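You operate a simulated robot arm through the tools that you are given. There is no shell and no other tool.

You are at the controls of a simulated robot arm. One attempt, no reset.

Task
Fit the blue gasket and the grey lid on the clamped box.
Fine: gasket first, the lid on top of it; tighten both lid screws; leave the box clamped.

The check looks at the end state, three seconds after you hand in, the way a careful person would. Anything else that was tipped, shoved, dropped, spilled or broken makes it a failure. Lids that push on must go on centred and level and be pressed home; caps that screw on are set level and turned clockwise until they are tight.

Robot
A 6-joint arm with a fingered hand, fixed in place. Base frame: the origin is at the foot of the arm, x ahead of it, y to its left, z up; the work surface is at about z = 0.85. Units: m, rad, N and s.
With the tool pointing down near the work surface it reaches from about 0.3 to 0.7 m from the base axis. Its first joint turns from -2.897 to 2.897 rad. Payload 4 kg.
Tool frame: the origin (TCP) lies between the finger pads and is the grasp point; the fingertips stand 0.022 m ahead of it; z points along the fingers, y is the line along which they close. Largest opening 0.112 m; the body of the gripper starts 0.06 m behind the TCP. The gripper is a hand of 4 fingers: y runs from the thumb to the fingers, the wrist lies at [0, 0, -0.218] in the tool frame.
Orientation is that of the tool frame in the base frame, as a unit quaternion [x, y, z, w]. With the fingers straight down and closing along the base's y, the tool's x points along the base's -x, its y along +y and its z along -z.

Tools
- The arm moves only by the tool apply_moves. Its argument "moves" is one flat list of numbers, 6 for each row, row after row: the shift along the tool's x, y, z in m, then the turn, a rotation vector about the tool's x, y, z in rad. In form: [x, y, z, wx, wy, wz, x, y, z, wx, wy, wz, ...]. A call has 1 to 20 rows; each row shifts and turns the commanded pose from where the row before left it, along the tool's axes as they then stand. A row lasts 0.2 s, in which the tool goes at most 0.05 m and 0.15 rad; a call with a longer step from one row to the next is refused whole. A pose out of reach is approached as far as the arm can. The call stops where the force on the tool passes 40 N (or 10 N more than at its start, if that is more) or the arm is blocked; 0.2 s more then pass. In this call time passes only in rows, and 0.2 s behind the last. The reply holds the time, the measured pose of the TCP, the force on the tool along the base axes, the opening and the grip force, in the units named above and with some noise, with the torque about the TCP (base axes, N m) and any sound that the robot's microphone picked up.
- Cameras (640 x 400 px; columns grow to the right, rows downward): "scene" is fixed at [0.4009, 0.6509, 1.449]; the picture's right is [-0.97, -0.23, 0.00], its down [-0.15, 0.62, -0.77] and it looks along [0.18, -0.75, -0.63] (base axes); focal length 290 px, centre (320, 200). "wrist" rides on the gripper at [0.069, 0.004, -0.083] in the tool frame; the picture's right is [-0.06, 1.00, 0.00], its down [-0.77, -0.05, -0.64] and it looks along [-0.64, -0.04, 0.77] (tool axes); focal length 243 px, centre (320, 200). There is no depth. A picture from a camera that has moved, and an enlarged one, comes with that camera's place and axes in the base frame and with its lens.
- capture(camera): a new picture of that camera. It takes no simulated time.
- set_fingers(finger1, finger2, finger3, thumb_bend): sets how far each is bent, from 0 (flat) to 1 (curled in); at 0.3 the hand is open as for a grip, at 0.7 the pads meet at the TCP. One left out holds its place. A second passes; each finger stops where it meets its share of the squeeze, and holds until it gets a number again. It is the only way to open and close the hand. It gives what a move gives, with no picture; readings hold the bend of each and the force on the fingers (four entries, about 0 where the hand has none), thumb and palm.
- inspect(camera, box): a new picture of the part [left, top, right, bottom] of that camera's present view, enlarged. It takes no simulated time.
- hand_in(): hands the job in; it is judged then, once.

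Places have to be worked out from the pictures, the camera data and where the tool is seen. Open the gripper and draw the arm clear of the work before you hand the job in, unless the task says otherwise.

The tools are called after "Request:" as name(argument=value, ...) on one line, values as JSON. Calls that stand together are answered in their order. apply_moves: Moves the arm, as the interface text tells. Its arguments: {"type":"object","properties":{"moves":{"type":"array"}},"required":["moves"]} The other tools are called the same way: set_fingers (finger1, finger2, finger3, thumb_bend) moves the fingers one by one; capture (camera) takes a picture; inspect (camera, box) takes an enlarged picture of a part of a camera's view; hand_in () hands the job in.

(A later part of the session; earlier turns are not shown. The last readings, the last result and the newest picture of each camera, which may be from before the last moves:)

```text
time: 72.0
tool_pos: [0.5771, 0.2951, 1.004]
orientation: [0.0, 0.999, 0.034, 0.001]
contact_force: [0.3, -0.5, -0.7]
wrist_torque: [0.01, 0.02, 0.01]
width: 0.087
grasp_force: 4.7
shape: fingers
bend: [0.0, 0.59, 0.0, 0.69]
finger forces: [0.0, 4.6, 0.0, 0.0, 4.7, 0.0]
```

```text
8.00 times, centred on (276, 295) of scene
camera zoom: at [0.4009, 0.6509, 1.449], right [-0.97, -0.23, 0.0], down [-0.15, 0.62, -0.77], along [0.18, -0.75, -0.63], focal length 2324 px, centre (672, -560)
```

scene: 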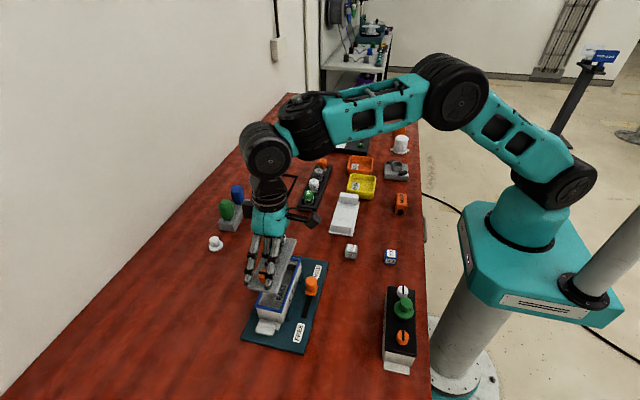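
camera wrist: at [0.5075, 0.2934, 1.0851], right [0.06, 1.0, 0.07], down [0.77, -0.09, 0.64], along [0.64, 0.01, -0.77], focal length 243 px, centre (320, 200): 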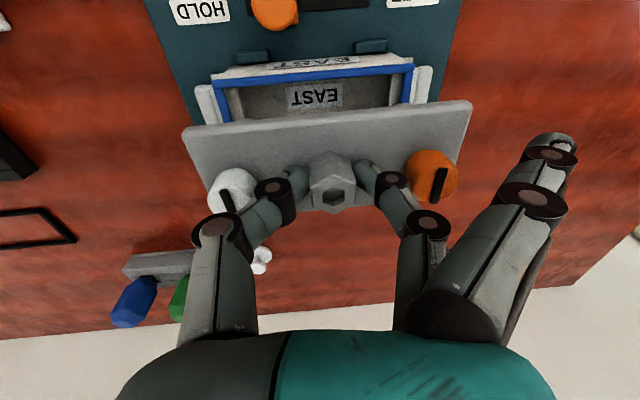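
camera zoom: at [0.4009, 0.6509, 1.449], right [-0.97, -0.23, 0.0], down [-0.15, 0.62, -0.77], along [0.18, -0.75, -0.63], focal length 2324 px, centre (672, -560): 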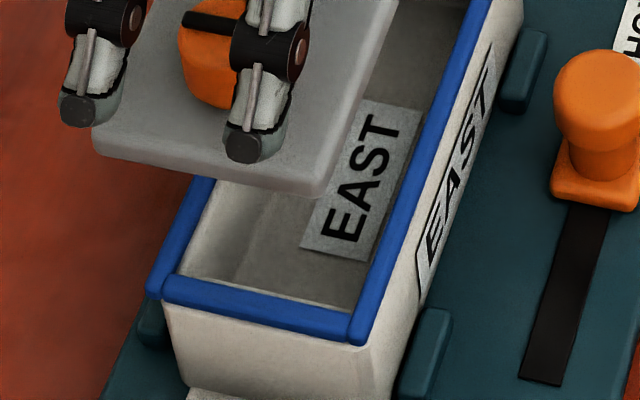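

Measurements put the lid centre around y≈0.3015 versus the gasket's 0.298, and a few mm too far in +x. I'll correct by about −3 mm in both and descend 22 mm, then re-measure with less parallax.

Request:
apply_moves(moves=[0.0015, -0.0022, 0.0109, 0, 0, 0, 0.0015, -0.0022, 0.0109, 0, 0, 0, 0, 0, 0, 0, 0, 0])

Request:
inspect(camera="wrist", box=[160, 40, 480, 240])

Request:
inspect(camera="scene", box=[244, 245, 332, 325])

```text
time: 72.8
tool_pos: [0.5737, 0.2918, 0.9807]
orientation: [0.0, 0.999, 0.033, 0.0]
contact_force: [-1.0, -0.1, -1.4]
wrist_torque: [0.01, 0.01, 0.0]
width: 0.0872
grasp_force: 4.7
shape: fingers
bend: [0.0, 0.59, 0.0, 0.69]
finger forces: [0.1, 4.4, 0.1, 0.1, 4.7, 0.0]
```

```text
2.00 times, centred on (320, 140) of wrist
camera zoom: at [0.5033, 0.2902, 1.0634], right [0.06, 1.0, 0.07], down [0.77, -0.09, 0.64], along [0.64, 0.01, -0.77], focal length 485 px, centre (320, 320)
```

zoom: 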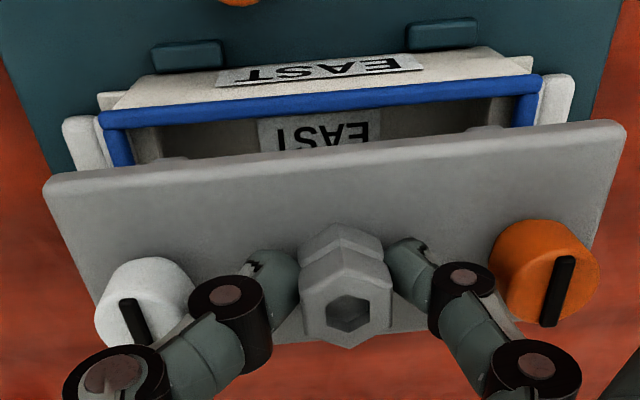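

```text
5.00 times, centred on (288, 285) of scene
camera zoom: at [0.4009, 0.6509, 1.449], right [-0.97, -0.23, 0.0], down [-0.15, 0.62, -0.77], along [0.18, -0.75, -0.63], focal length 1453 px, centre (480, -225)
```

zoom: 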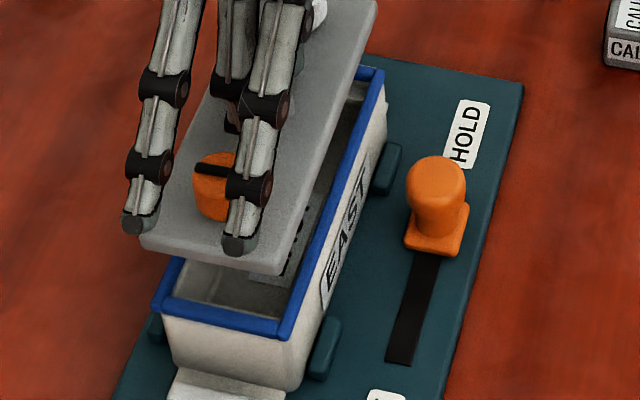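

Wrist and scene measurements now agree within ~1 mm in x and y. Lowering vertically in small steps, watching force and the underside features.

Request:
apply_moves(moves=[0.0005, -0.0003, 0.005, 0, 0, 0, 0, -0.0003, 0.005, 0, 0, 0, 0, 0, 0, 0, 0, 0])

Request:
inspect(camera="wrist", box=[160, 40, 480, 240])

Request:
inspect(camera="scene", box=[244, 245, 332, 325])

```text
time: 73.6
tool_pos: [0.573, 0.2905, 0.974]
orientation: [0.0, 0.999, 0.033, 0.0]
contact_force: [0.8, 0.4, -0.7]
wrist_torque: [-0.01, 0.01, 0.0]
width: 0.0873
grasp_force: 3.8
shape: fingers
bend: [0.0, 0.59, 0.0, 0.69]
finger forces: [0.2, 4.6, 0.0, 0.0, 4.6, 0.0]
```

```text
2.00 times, centred on (320, 140) of wrist
camera zoom: at [0.5035, 0.2888, 1.0535], right [0.06, 1.0, 0.07], down [0.77, -0.09, 0.64], along [0.64, 0.01, -0.77], focal length 485 px, centre (320, 320)
```

zoom: 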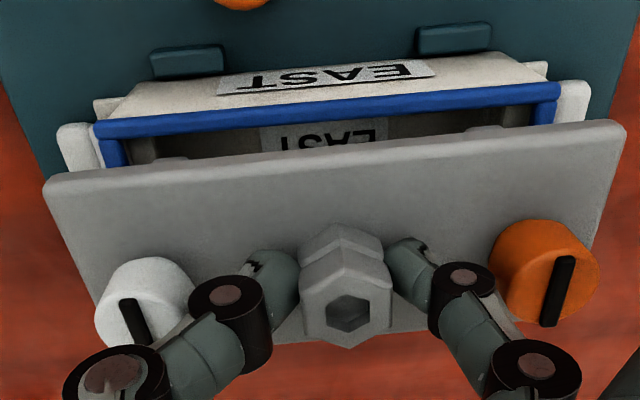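

```text
5.00 times, centred on (288, 285) of scene
camera zoom: at [0.4009, 0.6509, 1.449], right [-0.97, -0.23, 0.0], down [-0.15, 0.62, -0.77], along [0.18, -0.75, -0.63], focal length 1453 px, centre (480, -225)
```

zoom: 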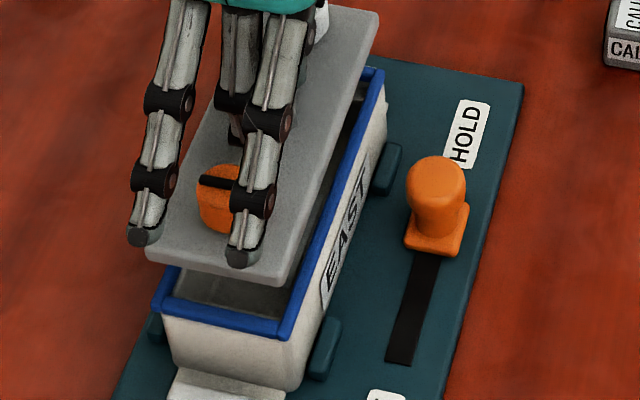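

Request:
apply_moves(moves=[0.0015, 0.001, 0.004, 0, 0, 0, 0, 0, 0.004, 0, 0, 0, 0, 0, 0, 0, 0, 0])

Request:
inspect(camera="wrist", box=[160, 40, 480, 240])

Request:
inspect(camera="scene", box=[250, 270, 314, 325])

```text
time: 74.4
tool_pos: [0.5726, 0.2912, 0.965]
orientation: [0.0, 0.999, 0.033, 0.0]
contact_force: [-0.2, -0.3, -1.3]
wrist_torque: [-0.01, 0.0, 0.0]
width: 0.0875
grasp_force: 4.5
shape: fingers
bend: [0.0, 0.59, 0.0, 0.69]
finger forces: [0.1, 4.5, 0.0, 0.0, 4.7, 0.0]
```

```text
2.00 times, centred on (320, 140) of wrist
camera zoom: at [0.5017, 0.2901, 1.0465], right [0.06, 1.0, 0.07], down [0.77, -0.09, 0.64], along [0.64, 0.01, -0.77], focal length 485 px, centre (320, 320)
```

zoom: 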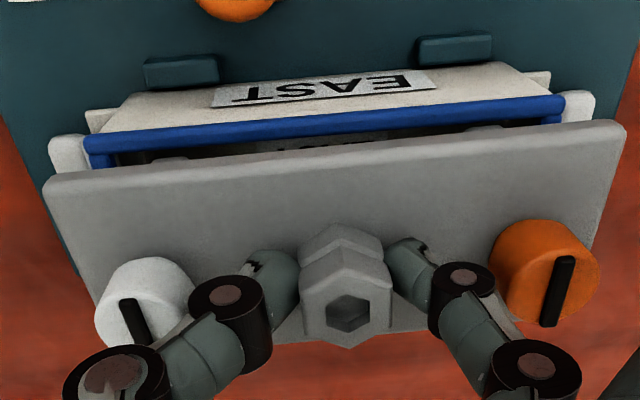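

```text
7.27 times, centred on (282, 298) of scene
camera zoom: at [0.4009, 0.6509, 1.449], right [-0.97, -0.23, 0.0], down [-0.15, 0.62, -0.77], along [0.18, -0.75, -0.63], focal length 2113 px, centre (596, -509)
```

zoom: 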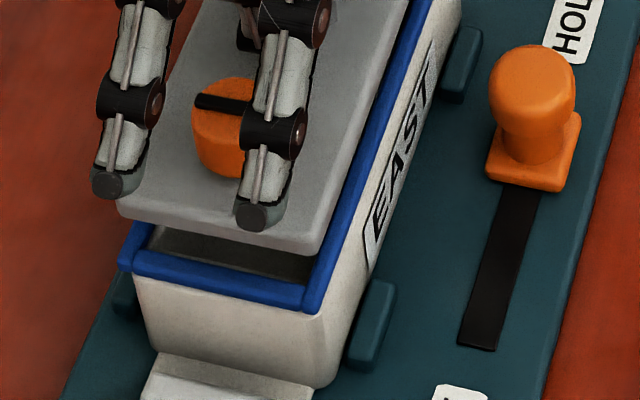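

Alignment is within ~1 mm in both views. Continuing down in small steps and watching for contact.

Request:
apply_moves(moves=[0, -0.0002, 0.003, 0, 0, 0, 0, -0.0002, 0.003, 0, 0, 0, 0, 0, 0, 0, 0, 0])

Request:
apply_moves(moves=[0, -0.0002, 0.003, 0, 0, 0, 0, 0, 0, 0, 0, 0])

Request:
inspect(camera="wrist", box=[160, 40, 480, 240])

Request:
inspect(camera="scene", box=[250, 270, 314, 325])

```text
time: 75.2
tool_pos: [0.5715, 0.2934, 0.9606]
orientation: [-0.001, 0.999, 0.033, 0.0]
contact_force: [-0.2, 0.1, -1.3]
wrist_torque: [-0.02, 0.0, 0.03]
width: 0.087
grasp_force: 4.3
shape: fingers
bend: [0.0, 0.59, 0.0, 0.69]
finger forces: [0.1, 4.5, 0.0, 0.0, 4.7, 0.0]
```

```text
time: 75.8
tool_pos: [0.5713, 0.2931, 0.9559]
orientation: [0.0, 0.999, 0.033, 0.0]
contact_force: [0.7, -0.3, -0.1]
wrist_torque: [-0.01, -0.02, 0.01]
width: 0.0873
grasp_force: 4.6
shape: fingers
bend: [0.0, 0.6, 0.0, 0.69]
finger forces: [0.0, 4.5, 0.0, 0.0, 4.6, 0.0]
```

```text
2.00 times, centred on (320, 140) of wrist
camera zoom: at [0.5011, 0.2907, 1.0378], right [0.06, 1.0, 0.07], down [0.77, -0.09, 0.64], along [0.64, 0.01, -0.77], focal length 485 px, centre (320, 320)
```

zoom: 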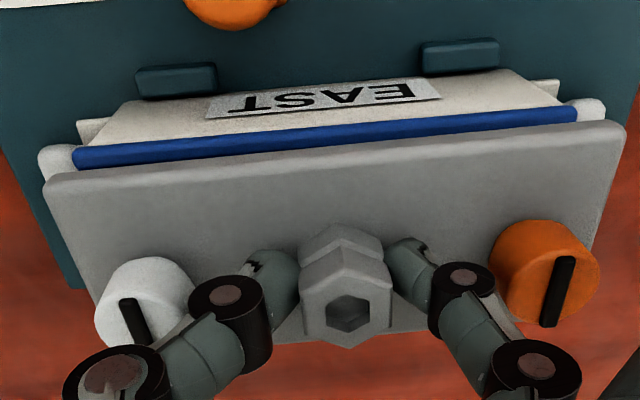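

```text
7.27 times, centred on (282, 298) of scene
camera zoom: at [0.4009, 0.6509, 1.449], right [-0.97, -0.23, 0.0], down [-0.15, 0.62, -0.77], along [0.18, -0.75, -0.63], focal length 2113 px, centre (596, -509)
```

zoom: 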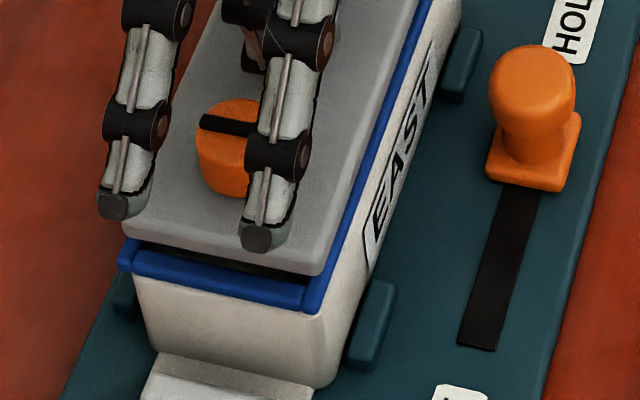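

Request:
apply_moves(moves=[0, -0.0002, 0.003, 0, 0, 0, 0, -0.0002, 0.003, 0, 0, 0, 0, 0, 0, 0, 0, 0])

Request:
apply_moves(moves=[0, -0.0002, 0.003, 0, 0, 0, 0, 0, 0, 0, 0, 0])

Request:
inspect(camera="wrist", box=[160, 40, 480, 240])

Request:
inspect(camera="scene", box=[250, 270, 314, 325])

```text
time: 76.6
tool_pos: [0.5711, 0.2917, 0.9493]
orientation: [0.0, 0.999, 0.033, 0.001]
contact_force: [0.5, 0.3, -1.5]
wrist_torque: [0.04, -0.04, 0.0]
width: 0.0872
grasp_force: 4.5
shape: fingers
bend: [0.0, 0.6, 0.0, 0.69]
finger forces: [0.1, 4.3, 0.0, 0.1, 4.7, 0.0]
```

```text
time: 77.2
tool_pos: [0.5715, 0.2924, 0.9455]
orientation: [0.0, 0.999, 0.033, 0.0]
contact_force: [0.5, 0.2, -0.8]
wrist_torque: [0.03, 0.0, 0.0]
width: 0.0874
grasp_force: 4.8
shape: fingers
bend: [0.0, 0.6, 0.0, 0.69]
finger forces: [0.1, 4.3, 0.0, 0.0, 4.8, 0.0]
```

```text
2.00 times, centred on (320, 140) of wrist
camera zoom: at [0.5009, 0.2907, 1.0281], right [0.06, 1.0, 0.07], down [0.77, -0.09, 0.64], along [0.64, 0.01, -0.77], focal length 485 px, centre (320, 320)
```

zoom: 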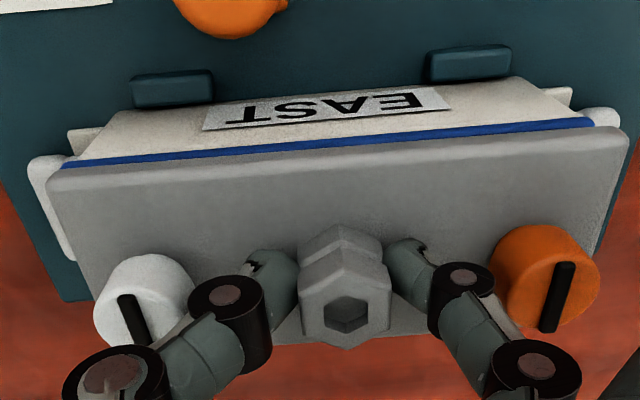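

```text
7.27 times, centred on (282, 298) of scene
camera zoom: at [0.4009, 0.6509, 1.449], right [-0.97, -0.23, 0.0], down [-0.15, 0.62, -0.77], along [0.18, -0.75, -0.63], focal length 2113 px, centre (596, -509)
```

zoom: 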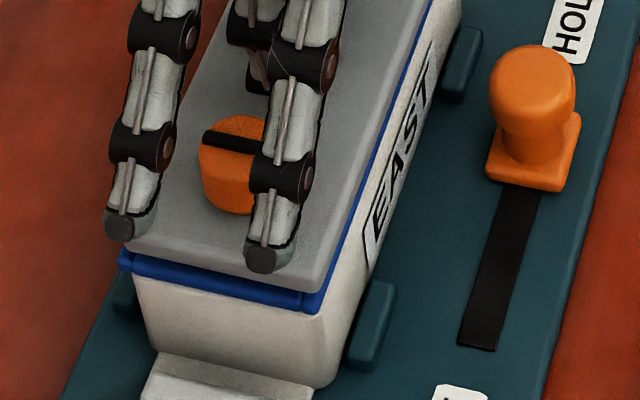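

Still aligned within ~0.5 mm with about 7 mm to go and no contact. Lowering in 2 mm steps until I feel the gasket.

Request:
apply_moves(moves=[0, -0.0001, 0.002, 0, 0, 0, 0, -0.0001, 0.002, 0, 0, 0, 0, 0, 0, 0, 0, 0])

Request:
apply_moves(moves=[0, -0.0001, 0.002, 0, 0, 0, 0, 0, 0, 0, 0, 0])

Request:
inspect(camera="wrist", box=[160, 40, 480, 240])

Request:
inspect(camera="scene", box=[250, 270, 314, 325])

```text
time: 78.0
tool_pos: [0.5715, 0.2913, 0.9418]
orientation: [-0.001, 0.999, 0.033, -0.001]
contact_force: [-0.2, 0.3, -0.6]
wrist_torque: [-0.05, 0.04, 0.01]
width: 0.0875
grasp_force: 4.7
shape: fingers
bend: [0.0, 0.6, 0.0, 0.69]
finger forces: [0.0, 4.8, 0.1, 0.0, 4.7, 0.0]
```

```text
time: 78.6
tool_pos: [0.5714, 0.2917, 0.9414]
orientation: [-0.001, 0.999, 0.033, 0.0]
contact_force: [-0.5, 0.8, 4.4]
wrist_torque: [0.06, -0.01, 0.01]
width: 0.087
grasp_force: 5.5
shape: fingers
bend: [0.0, 0.6, 0.0, 0.69]
finger forces: [0.0, 6.0, 0.0, 0.1, 4.9, 0.1]
```

```text
2.00 times, centred on (320, 140) of wrist
camera zoom: at [0.5012, 0.2902, 1.0229], right [0.06, 1.0, 0.07], down [0.76, -0.09, 0.64], along [0.64, 0.01, -0.77], focal length 485 px, centre (320, 320)
```

zoom: 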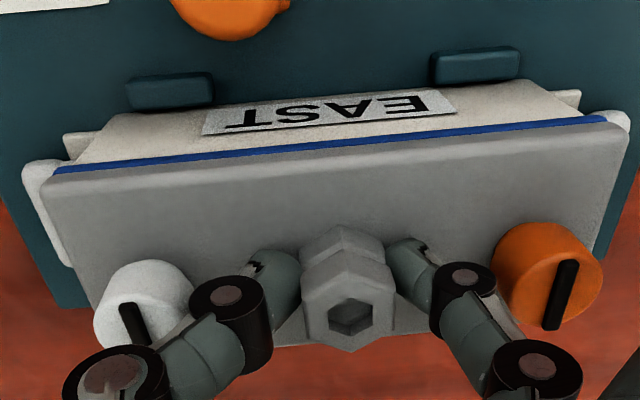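

```text
7.27 times, centred on (282, 298) of scene
camera zoom: at [0.4009, 0.6509, 1.449], right [-0.97, -0.23, 0.0], down [-0.15, 0.62, -0.77], along [0.18, -0.75, -0.63], focal length 2113 px, centre (596, -509)
```

zoom: 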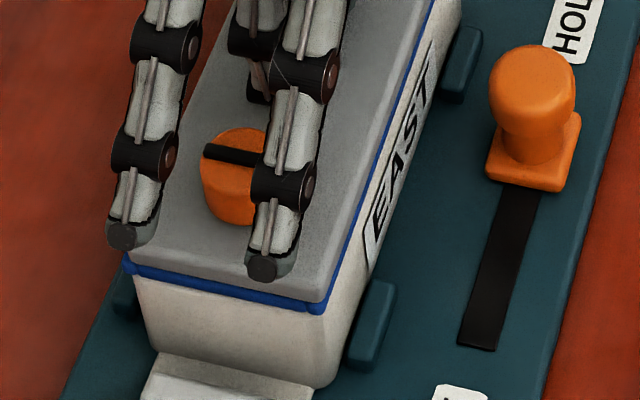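

Contact (4 N) — the lid has landed on the gasket and looks well aligned from both cameras. I'll press it down gently to seat it level before releasing.

Request:
apply_moves(moves=[0, -0.0001, 0.002, 0, 0, 0, 0, 0, 0, 0, 0, 0])

Request:
inspect(camera="wrist", box=[160, 40, 480, 240])

Request:
inspect(camera="scene", box=[250, 285, 298, 325])

```text
time: 79.2
tool_pos: [0.5709, 0.2914, 0.9396]
orientation: [-0.001, 0.999, 0.034, 0.001]
contact_force: [-0.1, 0.7, 18.7]
wrist_torque: [0.27, -0.02, 0.02]
width: 0.0863
grasp_force: 11.8
shape: fingers
bend: [0.0, 0.63, 0.0, 0.7]
finger forces: [0.0, 15.8, 0.0, 0.0, 7.7, 0.0]
```

```text
2.00 times, centred on (320, 140) of wrist
camera zoom: at [0.5012, 0.2899, 1.0218], right [0.06, 1.0, 0.07], down [0.76, -0.09, 0.64], along [0.64, 0.01, -0.77], focal length 485 px, centre (320, 320)
```

zoom: 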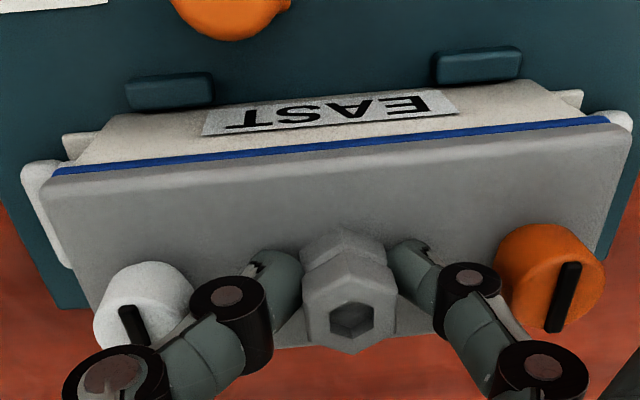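

```text
10.00 times, centred on (274, 305) of scene
camera zoom: at [0.4009, 0.6509, 1.449], right [-0.97, -0.23, 0.0], down [-0.15, 0.62, -0.77], along [0.18, -0.75, -0.63], focal length 2905 px, centre (780, -850)
```

zoom: 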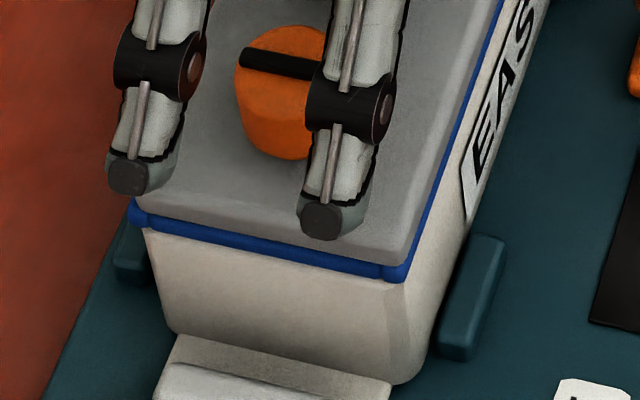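

The lid is seated with 19 N of pressure and sits evenly. I'll relieve the pressure, release mainly with the finger (the thumb has little room near the white screw), and lift off.

Request:
apply_moves(moves=[0, 0, -0.0015, 0, 0, 0, 0, 0, 0, 0, 0, 0])

Request:
set_fingers(finger2=0.54, thumb_bend=0.66)

Request:
inspect(camera="wrist", box=[160, 40, 480, 240])

```text
time: 79.8
tool_pos: [0.5704, 0.2914, 0.9403]
orientation: [0.0, 0.999, 0.033, 0.001]
contact_force: [3.1, 2.0, 15.7]
wrist_torque: [0.31, -0.08, -0.08]
width: 0.0865
grasp_force: 10.4
shape: fingers
bend: [0.0, 0.63, 0.0, 0.69]
finger forces: [0.0, 15.3, 0.1, 0.0, 5.1, 0.0]
```

```text
time: 80.8
tool_pos: [0.5707, 0.29, 0.9392]
orientation: [0.0, 0.999, 0.033, -0.001]
contact_force: [0.4, -2.7, 19.4]
wrist_torque: [0.18, -0.02, 0.01]
width: 0.0863
grasp_force: 11.0
shape: fingers
bend: [0.0, 0.61, 0.0, 0.68]
finger forces: [0.1, 13.0, 0.0, 0.1, 8.6, 0.0]
```

```text
2.00 times, centred on (320, 140) of wrist
camera zoom: at [0.5007, 0.2893, 1.0221], right [0.06, 1.0, 0.07], down [0.76, -0.09, 0.64], along [0.64, 0.01, -0.77], focal length 485 px, centre (320, 320)
```

zoom: 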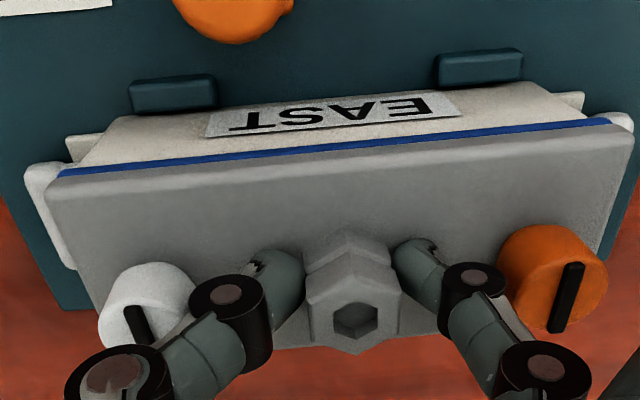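

The tips are pressing on the lid top, which is keeping the fingers from opening. Raising a little to unload them.

Request:
apply_moves(moves=[0, 0, -0.002, 0, 0, 0, 0, 0, 0, 0, 0, 0])

Request:
inspect(camera="wrist", box=[160, 40, 480, 240])

```text
time: 81.4
tool_pos: [0.5702, 0.2907, 0.9408]
orientation: [-0.001, 0.999, 0.033, -0.001]
contact_force: [0.8, -1.5, 5.9]
wrist_torque: [0.08, -0.01, 0.03]
width: 0.0874
grasp_force: 3.1
shape: fingers
bend: [0.0, 0.57, 0.0, 0.67]
finger forces: [0.0, 4.1, 0.0, 0.0, 2.2, 0.1]
```

```text
2.00 times, centred on (320, 140) of wrist
camera zoom: at [0.5001, 0.2897, 1.0231], right [0.06, 1.0, 0.07], down [0.77, -0.09, 0.64], along [0.64, 0.01, -0.77], focal length 485 px, centre (320, 320)
```

zoom: 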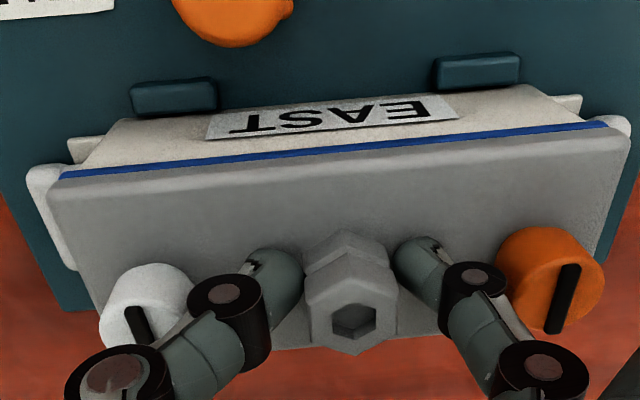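

Unloading well and the lid stays put. Raising further to free the hand.

Request:
apply_moves(moves=[0, 0, -0.002, 0, 0, 0, 0, 0, 0, 0, 0, 0])

Request:
inspect(camera="wrist", box=[160, 40, 480, 240])

```text
time: 82.0
tool_pos: [0.5706, 0.2925, 0.9438]
orientation: [0.0, 0.999, 0.033, -0.001]
contact_force: [0.1, -0.7, -0.1]
wrist_torque: [0.02, 0.03, 0.01]
width: 0.0887
grasp_force: 0.8
shape: fingers
bend: [0.0, 0.54, 0.0, 0.66]
finger forces: [0.1, 0.0, 0.1, 0.0, 0.1, 0.0]
```

```text
2.00 times, centred on (320, 140) of wrist
camera zoom: at [0.5009, 0.2901, 1.0254], right [0.06, 1.0, 0.07], down [0.77, -0.09, 0.64], along [0.64, 0.01, -0.77], focal length 485 px, centre (320, 320)
```

zoom: 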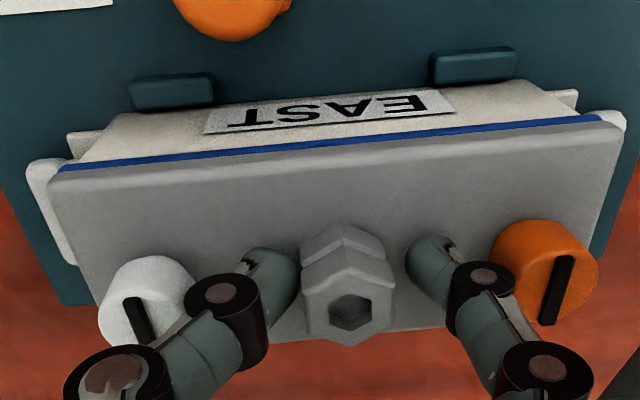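

Hand is free. Lifting straight up 60 mm and returning to vertical, then a top-down look at the lid.

Request:
apply_moves(moves=[0, 0.0007, -0.01, 0, 0, 0, 0, 0.001, -0.015, 0, 0, 0, 0, 0.002, -0.03, 0, 0, 0, 0, 0.002, -0.03, 0, 0, 0, 0, 0, 0, 0.066, 0, 0, 0, 0, 0, 0, 0, 0.1428, 0, 0, 0, 0, 0, 0.1428, 0, 0, 0, 0, 0, 0.1428, 0, 0, 0, 0, 0, 0.1428, 0, 0, 0, 0, 0, 0.1428, 0, 0, 0, 0, 0, 0.1428, 0, 0, 0, 0, 0, 0.1428, 0, 0, 0, 0, 0, 0.1428, 0, 0, 0, 0, 0, 0.1428, 0, 0, 0, 0, 0, 0.1428, 0, 0, 0, 0, 0, 0.1428])

Request:
apply_moves(moves=[0, 0, 0, 0, 0.139, 0, 0, 0, 0, 0, 0.139, 0, 0, 0, 0, 0, 0.139, 0, 0, 0, 0, 0, 0.139, 0, 0, 0, 0, 0, 0.139, 0, 0, 0, 0, 0, 0, 0])

Request:
capture(camera="wrist")

Request:
inspect(camera="scene", box=[240, 235, 336, 330])

```text
time: 85.4
tool_pos: [0.5716, 0.2917, 1.0285]
orientation: [0.708, 0.707, 0.0, -0.001]
contact_force: [0.3, -0.9, 0.3]
wrist_torque: [0.02, -0.02, 0.01]
width: 0.0885
grasp_force: 0.0
shape: fingers
bend: [0.0, 0.54, 0.0, 0.66]
finger forces: [0.0, 0.1, 0.0, 0.0, 0.0, 0.1]
```

```text
time: 86.8
tool_pos: [0.5699, 0.2929, 1.0301]
orientation: [0.665, 0.665, 0.241, -0.241]
contact_force: [-1.0, -0.4, -0.4]
wrist_torque: [-0.02, 0.02, 0.0]
width: 0.0888
grasp_force: 0.0
shape: fingers
bend: [0.0, 0.54, 0.0, 0.66]
finger forces: [0.1, 0.1, 0.0, 0.0, 0.0, 0.0]
```

```text
taken
camera wrist: at [0.5742, 0.291, 1.1363], right [1.0, -0.05, -0.04], down [-0.05, -1.0, 0.0], along [-0.04, 0.0, -1.0], focal length 243 px, centre (320, 200)
```

wrist: 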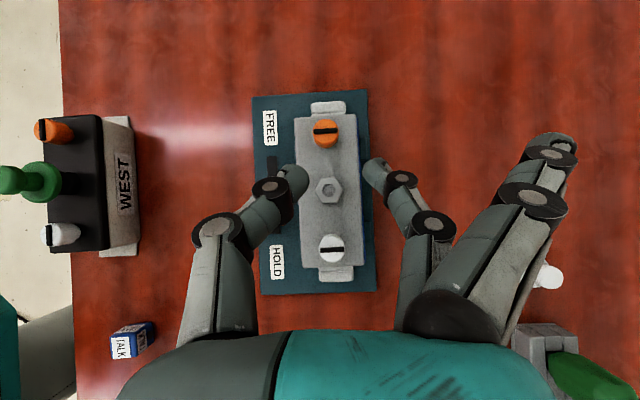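

```text
4.21 times, centred on (288, 282) of scene
camera zoom: at [0.4009, 0.6509, 1.449], right [-0.97, -0.23, 0.0], down [-0.15, 0.62, -0.77], along [0.18, -0.75, -0.63], focal length 1223 px, centre (455, -147)
```

zoom: 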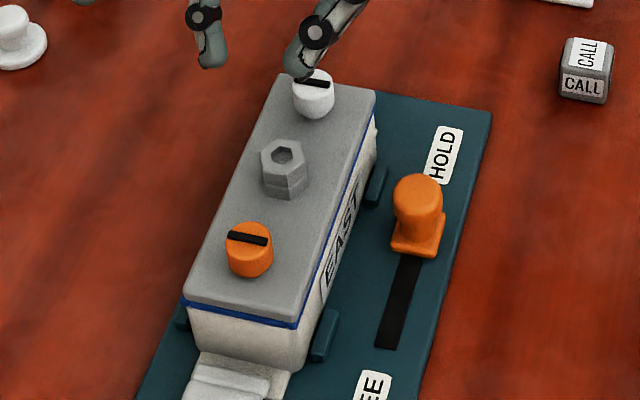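

The lid sits level on the gasket and box. Zooming in to check centring and read screw/slot positions.

Request:
inspect(camera="wrist", box=[250, 90, 410, 190])

Request:
inspect(camera="wrist", box=[250, 190, 410, 290])

Request:
inspect(camera="scene", box=[264, 245, 328, 320])

```text
4.00 times, centred on (330, 140) of wrist
camera zoom: at [0.5742, 0.291, 1.1363], right [1.0, -0.05, -0.04], down [-0.05, -1.0, 0.0], along [-0.04, 0.0, -1.0], focal length 970 px, centre (280, 440)
```

zoom: 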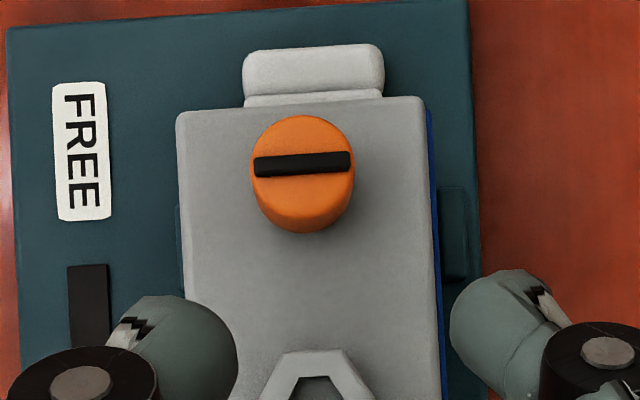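

```text
4.00 times, centred on (330, 240) of wrist
camera zoom: at [0.5742, 0.291, 1.1363], right [1.0, -0.05, -0.04], down [-0.05, -1.0, 0.0], along [-0.04, 0.0, -1.0], focal length 970 px, centre (280, 40)
```

zoom: 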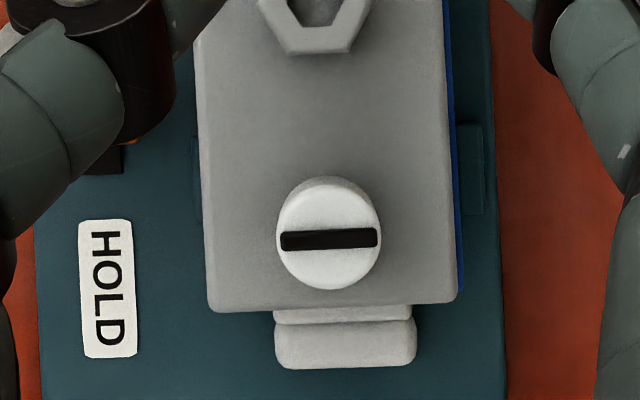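

```text
5.33 times, centred on (296, 282) of scene
camera zoom: at [0.4009, 0.6509, 1.449], right [-0.97, -0.23, 0.0], down [-0.15, 0.62, -0.77], along [0.18, -0.75, -0.63], focal length 1550 px, centre (448, -240)
```

zoom: 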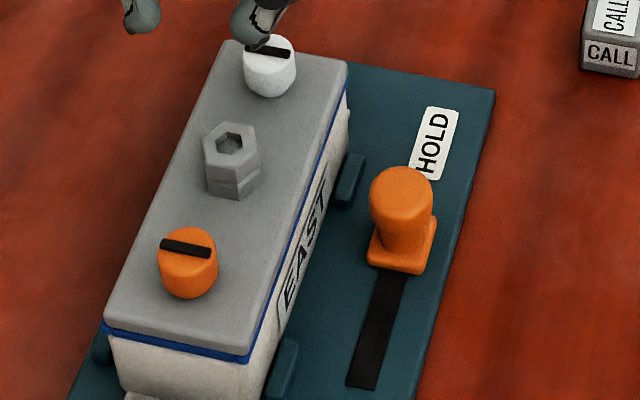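

The lid is centred (gasket peeks out about 1–1.5 mm on +x only), and both slots still lie across. Before tightening, I'll untilt the hand and curl fingers 1 and 3 to see if that makes the hand compact for rotating around the screws.

Request:
apply_moves(moves=[0, 0, 0, 0, -0.139, 0, 0, 0, 0, 0, -0.139, 0, 0, 0, 0, 0, -0.139, 0, 0, 0, 0, 0, -0.139, 0, 0, 0, 0, 0, -0.139, 0, 0, 0, -0.03, 0, 0, 0])

Request:
set_fingers(finger1=1.0, finger2=0.58, finger3=1.0, thumb_bend=0.58)

Request:
capture(camera="wrist")

Request:
inspect(camera="scene", box=[220, 170, 348, 290])

```text
time: 88.2
tool_pos: [0.5721, 0.2911, 1.059]
orientation: [0.707, 0.707, -0.001, 0.0]
contact_force: [-0.1, 0.5, 0.8]
wrist_torque: [0.03, 0.0, 0.0]
width: 0.089
grasp_force: 0.1
shape: fingers
bend: [0.0, 0.54, 0.0, 0.66]
finger forces: [0.1, 0.1, 0.0, 0.1, 0.0, 0.0]
```

```text
time: 89.2
tool_pos: [0.573, 0.2902, 1.0586]
orientation: [0.707, 0.708, 0.0, 0.001]
contact_force: [0.0, 0.3, -0.2]
wrist_torque: [0.01, 0.01, 0.03]
width: 0.0343
grasp_force: 0.1
shape: fingers
bend: [1.0, 0.57, 1.0, 0.57]
finger forces: [0.0, 0.0, 0.0, 0.1, 0.0, 0.1]
```

```text
taken
camera wrist: at [0.5765, 0.3603, 1.1403], right [1.0, -0.06, 0.0], down [-0.05, -0.77, 0.64], along [-0.04, -0.64, -0.77], focal length 243 px, centre (320, 200)
```

wrist: 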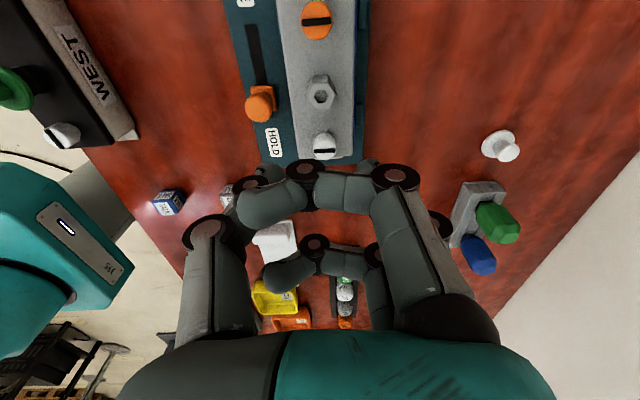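

```text
3.33 times, centred on (284, 230) of scene
camera zoom: at [0.4009, 0.6509, 1.449], right [-0.97, -0.23, 0.0], down [-0.15, 0.62, -0.77], along [0.18, -0.75, -0.63], focal length 968 px, centre (440, 100)
```

zoom: 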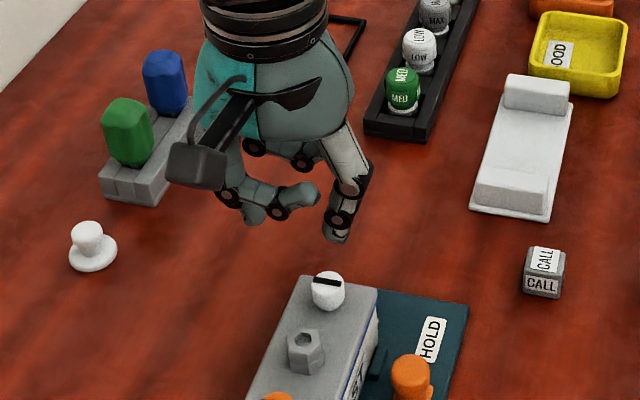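

Curled fingers 1 and 3 make the hand compact and stay ~10+ mm above head level, so I'll use that for turning. Moving over the orange screw and winding the hand back to give a long clockwise stroke.

Request:
apply_moves(moves=[0.029, 0.0005, 0, 0, 0, 0, 0.029, 0.0005, 0, 0, 0, 0, 0, 0, 0, 0, 0, -0.1428, 0, 0, 0, 0, 0, -0.1428, 0, 0, 0, 0, 0, -0.1428, 0, 0, 0, 0, 0, -0.1428, 0, 0, 0, 0, 0, -0.1428, 0, 0, 0, 0, 0, -0.1428, 0, 0, 0, 0, 0, -0.1428, 0, 0, 0, 0, 0, -0.1428, 0, 0, 0, 0, 0, -0.1428, 0, 0, 0, 0, 0, -0.1428, 0, 0, 0, 0, 0, -0.1428])

Request:
apply_moves(moves=[0, 0, 0, 0, 0, -0.1428, 0, 0, 0, 0, 0, -0.1428, 0, 0, 0, 0, 0, -0.1428, 0, 0, 0, 0, 0, -0.1428, 0, 0, 0, 0, 0, -0.1428, 0, 0, 0, 0, 0, -0.1428, 0, 0, 0, 0, 0, -0.1428, 0, 0, 0, 0, 0, -0.1428, 0, 0, 0, 0, 0, -0.1428, 0, 0, 0, 0, 0, -0.1428, 0, 0, 0, 0, 0, -0.1428, 0, 0, 0, 0, 0, 0])

Request:
capture(camera="wrist")

Request:
capture(camera="scene")

```text
time: 92.0
tool_pos: [0.5714, 0.3481, 1.0591]
orientation: [-0.002, 1.0, 0.0, -0.001]
contact_force: [0.3, 0.5, -0.2]
wrist_torque: [-0.03, -0.01, 0.0]
width: 0.0346
grasp_force: 0.1
shape: fingers
bend: [1.0, 0.57, 1.0, 0.57]
finger forces: [0.0, 0.0, 0.0, 0.0, 0.0, 0.1]
```

```text
time: 94.6
tool_pos: [0.5719, 0.3496, 1.0593]
orientation: [0.708, -0.707, -0.001, 0.0]
contact_force: [-0.3, 0.0, -0.2]
wrist_torque: [0.02, 0.0, -0.01]
width: 0.0348
grasp_force: 0.0
shape: fingers
bend: [1.0, 0.57, 1.0, 0.57]
finger forces: [0.0, 0.0, 0.0, 0.0, 0.0, 0.0]
```

```text
taken
camera wrist: at [0.5669, 0.2803, 1.141], right [-1.0, 0.06, 0.0], down [0.05, 0.77, 0.64], along [0.04, 0.64, -0.77], focal length 243 px, centre (320, 200)
```

wrist: 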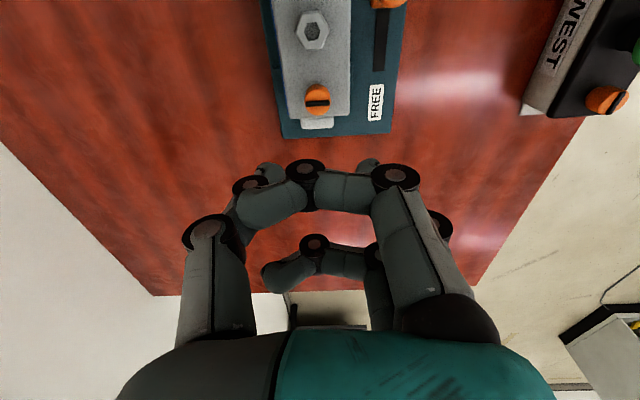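

```text
taken
```

scene: 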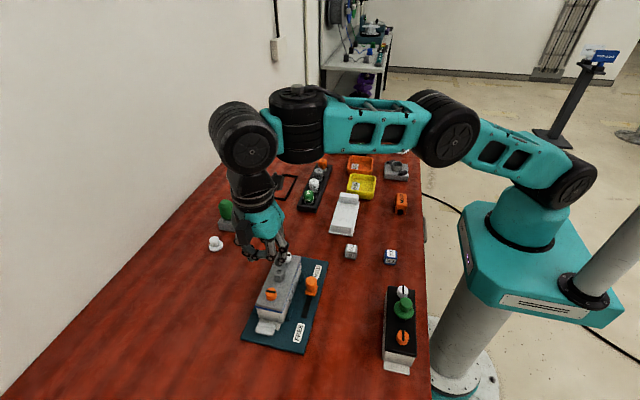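

The full wind-back is reachable. Now I'll zoom to locate the orange head relative to the hand.

Request:
inspect(camera="wrist", box=[250, 0, 410, 100])

Request:
inspect(camera="wrist", box=[250, 60, 410, 160])

```text
4.00 times, centred on (330, 50) of wrist
camera zoom: at [0.5669, 0.2803, 1.141], right [-1.0, 0.06, 0.0], down [0.05, 0.77, 0.64], along [0.04, 0.64, -0.77], focal length 970 px, centre (280, 800)
```

zoom: 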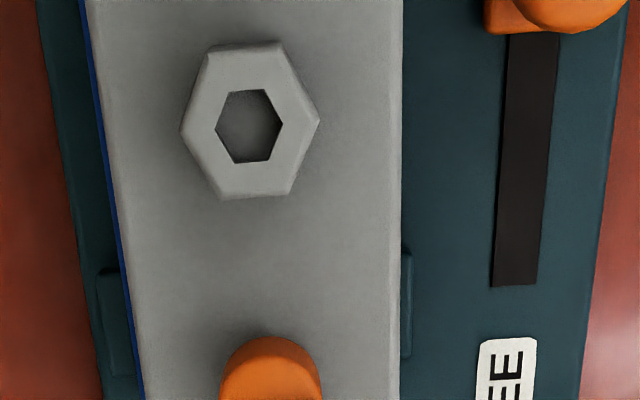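

```text
4.00 times, centred on (330, 110) of wrist
camera zoom: at [0.5669, 0.2803, 1.141], right [-1.0, 0.06, 0.0], down [0.05, 0.77, 0.64], along [0.04, 0.64, -0.77], focal length 970 px, centre (280, 560)
```

zoom: 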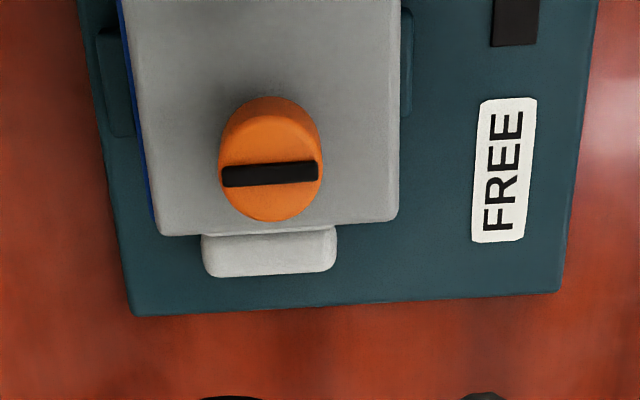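

Request:
apply_moves(moves=[0.0017, -0.002, 0.02, 0, 0, 0, 0, 0, 0.03, 0, 0, 0, 0, 0, 0.03, 0, 0, 0, 0, 0, 0, 0, 0, 0])

Request:
capture(camera="wrist")

Request:
inspect(camera="scene", box=[232, 220, 328, 320])

```text
time: 95.6
tool_pos: [0.5755, 0.3456, 0.9787]
orientation: [-0.707, 0.708, -0.001, 0.0]
contact_force: [-0.2, -0.3, -0.4]
wrist_torque: [-0.02, -0.03, 0.02]
width: 0.0341
grasp_force: 0.0
shape: fingers
bend: [1.0, 0.57, 1.0, 0.57]
finger forces: [0.0, 0.0, 0.0, 0.1, 0.0, 0.0]
```

```text
taken
camera wrist: at [0.5703, 0.2767, 1.0608], right [-1.0, 0.06, 0.0], down [0.05, 0.76, 0.64], along [0.04, 0.64, -0.77], focal length 243 px, centre (320, 200)
```

wrist: 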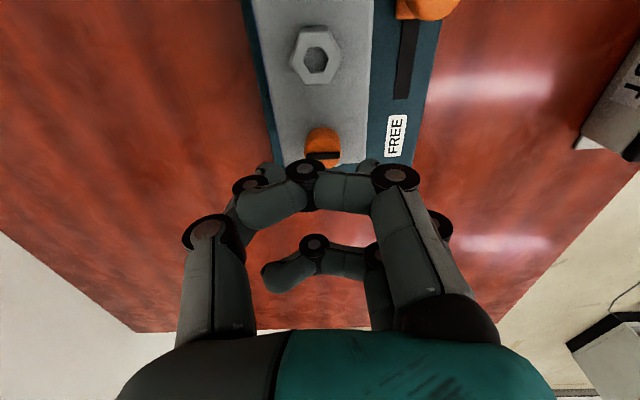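

```text
4.00 times, centred on (280, 270) of scene
camera zoom: at [0.4009, 0.6509, 1.449], right [-0.97, -0.23, 0.0], down [-0.15, 0.62, -0.77], along [0.18, -0.75, -0.63], focal length 1162 px, centre (480, -80)
```

zoom: 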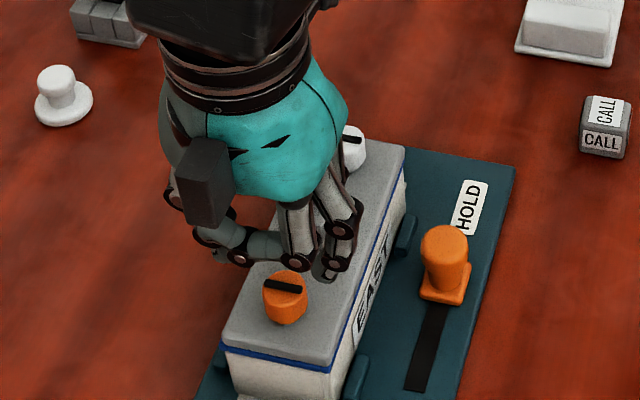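

Request:
inspect(camera="wrist", box=[240, 90, 400, 190])

Request:
inspect(camera="scene", box=[264, 265, 312, 310])

```text
4.00 times, centred on (320, 140) of wrist
camera zoom: at [0.5703, 0.2767, 1.0608], right [-1.0, 0.06, 0.0], down [0.05, 0.76, 0.64], along [0.04, 0.64, -0.77], focal length 970 px, centre (320, 440)
```

zoom: 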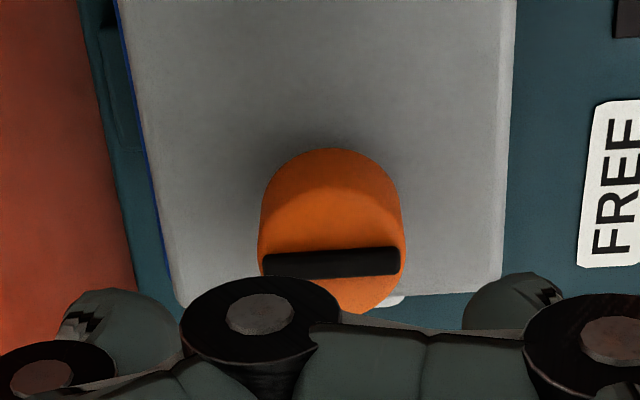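

```text
8.89 times, centred on (288, 288) of scene
camera zoom: at [0.4009, 0.6509, 1.449], right [-0.97, -0.23, 0.0], down [-0.15, 0.62, -0.77], along [0.18, -0.75, -0.63], focal length 2582 px, centre (604, -578)
```

zoom: 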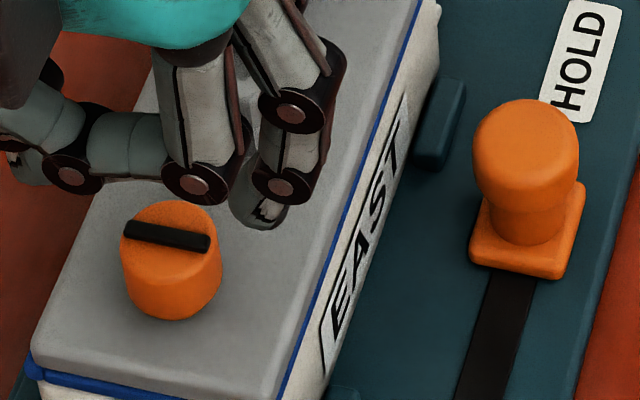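

Orange head axis is at about (0.5732, 0.3478). I'll correct the TCP and descend so the tips straddle the head with the tips ~10 mm above the lid.

Request:
apply_moves(moves=[-0.0021, 0.0013, 0.01, 0, 0, 0, 0, 0, 0.012, 0, 0, 0, 0, 0, 0.009, 0, 0, 0, 0, 0, 0, 0, 0, 0])

Request:
inspect(camera="wrist", box=[240, 90, 400, 190])

Request:
inspect(camera="scene", box=[250, 255, 314, 310])

```text
time: 96.6
tool_pos: [0.5736, 0.3505, 0.9485]
orientation: [0.707, -0.707, 0.0, 0.0]
contact_force: [1.0, -1.1, 0.0]
wrist_torque: [0.06, -0.03, -0.02]
width: 0.0347
grasp_force: 0.0
shape: fingers
bend: [1.0, 0.57, 1.0, 0.57]
finger forces: [0.0, 0.0, 0.0, 0.0, 0.0, 0.0]
```

```text
4.00 times, centred on (320, 140) of wrist
camera zoom: at [0.5686, 0.28, 1.03], right [-1.0, 0.06, 0.0], down [0.05, 0.76, 0.64], along [0.04, 0.64, -0.77], focal length 970 px, centre (320, 440)
```

zoom: 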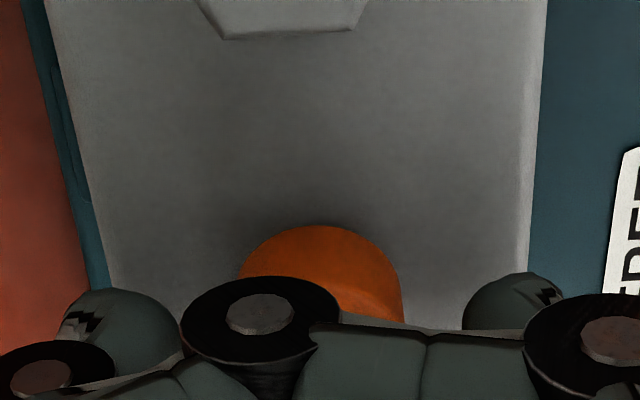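

```text
7.27 times, centred on (282, 282) of scene
camera zoom: at [0.4009, 0.6509, 1.449], right [-0.97, -0.23, 0.0], down [-0.15, 0.62, -0.77], along [0.18, -0.75, -0.63], focal length 2113 px, centre (596, -400)
```

zoom: 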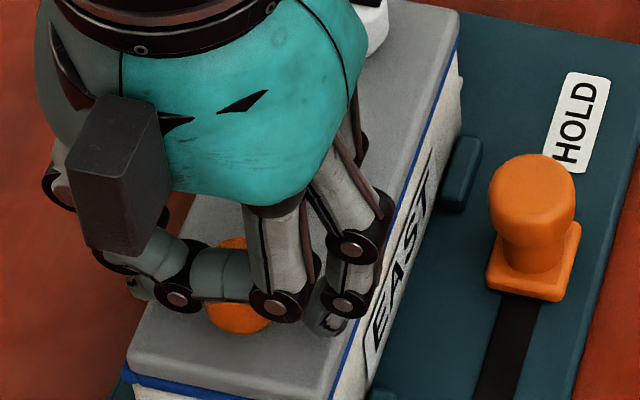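

Request:
apply_moves(moves=[0.0007, 0, 0, 0, 0, 0, 0, 0, 0, 0, 0, 0])

Request:
inspect(camera="wrist", box=[200, 90, 440, 240])

Request:
inspect(camera="scene", box=[262, 265, 306, 305])

```text
time: 97.2
tool_pos: [0.5731, 0.3487, 0.9487]
orientation: [0.707, -0.707, 0.0, 0.0]
contact_force: [-0.8, -0.8, 0.6]
wrist_torque: [-0.07, -0.02, -0.02]
width: 0.0348
grasp_force: 0.1
shape: fingers
bend: [1.0, 0.57, 1.0, 0.57]
finger forces: [0.0, 0.0, 0.0, 0.1, 0.0, 0.0]
```

```text
2.67 times, centred on (320, 165) of wrist
camera zoom: at [0.5686, 0.2795, 1.03], right [-1.0, 0.06, 0.0], down [0.05, 0.76, 0.64], along [0.04, 0.64, -0.77], focal length 647 px, centre (320, 293)
```

zoom: 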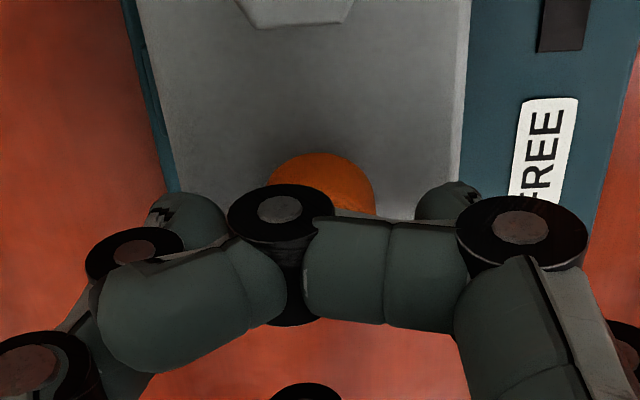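

```text
10.00 times, centred on (284, 285) of scene
camera zoom: at [0.4009, 0.6509, 1.449], right [-0.97, -0.23, 0.0], down [-0.15, 0.62, -0.77], along [0.18, -0.75, -0.63], focal length 2905 px, centre (680, -650)
```

zoom: 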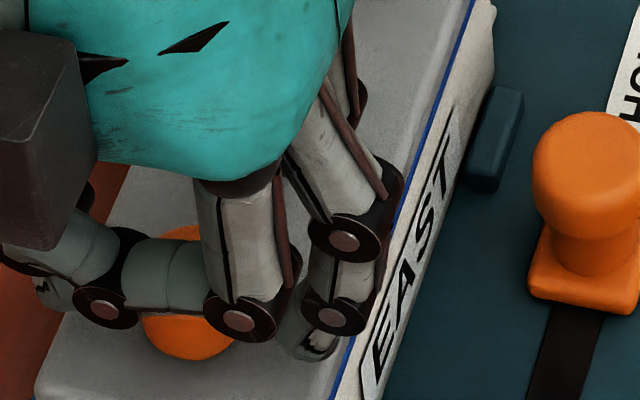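

TCP is aligned with the screw axis within ~0.5 mm. Closing on the orange head in two steps.

Request:
set_fingers(finger2=0.62, thumb_bend=0.62)

Request:
set_fingers(finger2=0.7, thumb_bend=0.7)

Request:
inspect(camera="scene", box=[240, 245, 320, 325])

```text
time: 98.2
tool_pos: [0.5735, 0.3503, 0.9479]
orientation: [0.707, -0.707, 0.0, -0.001]
contact_force: [-0.1, -0.1, 0.5]
wrist_torque: [-0.01, 0.04, -0.04]
width: 0.0329
grasp_force: 0.0
shape: fingers
bend: [1.0, 0.62, 1.0, 0.62]
finger forces: [0.0, 0.0, 0.0, 0.0, 0.2, 0.0]
```

```text
time: 99.2
tool_pos: [0.5742, 0.3478, 0.948]
orientation: [0.707, -0.707, 0.001, 0.0]
contact_force: [0.8, 0.5, 0.0]
wrist_torque: [0.02, 0.05, -0.03]
width: 0.0312
grasp_force: 5.1
shape: fingers
bend: [1.0, 0.63, 1.0, 0.67]
finger forces: [0.0, 5.1, 0.0, 0.0, 5.3, 0.1]
```

```text
5.00 times, centred on (280, 285) of scene
camera zoom: at [0.4009, 0.6509, 1.449], right [-0.97, -0.23, 0.0], down [-0.15, 0.62, -0.77], along [0.18, -0.75, -0.63], focal length 1453 px, centre (520, -225)
```

zoom: 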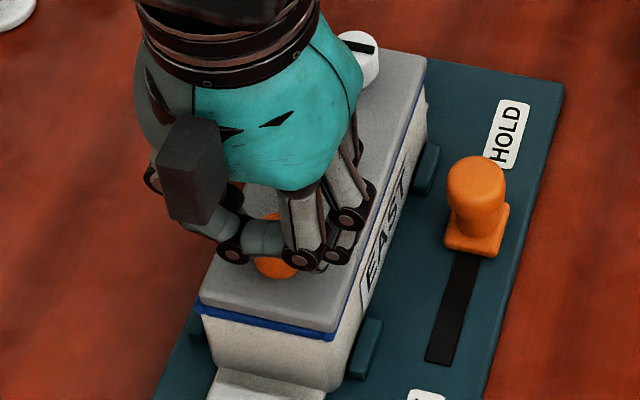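

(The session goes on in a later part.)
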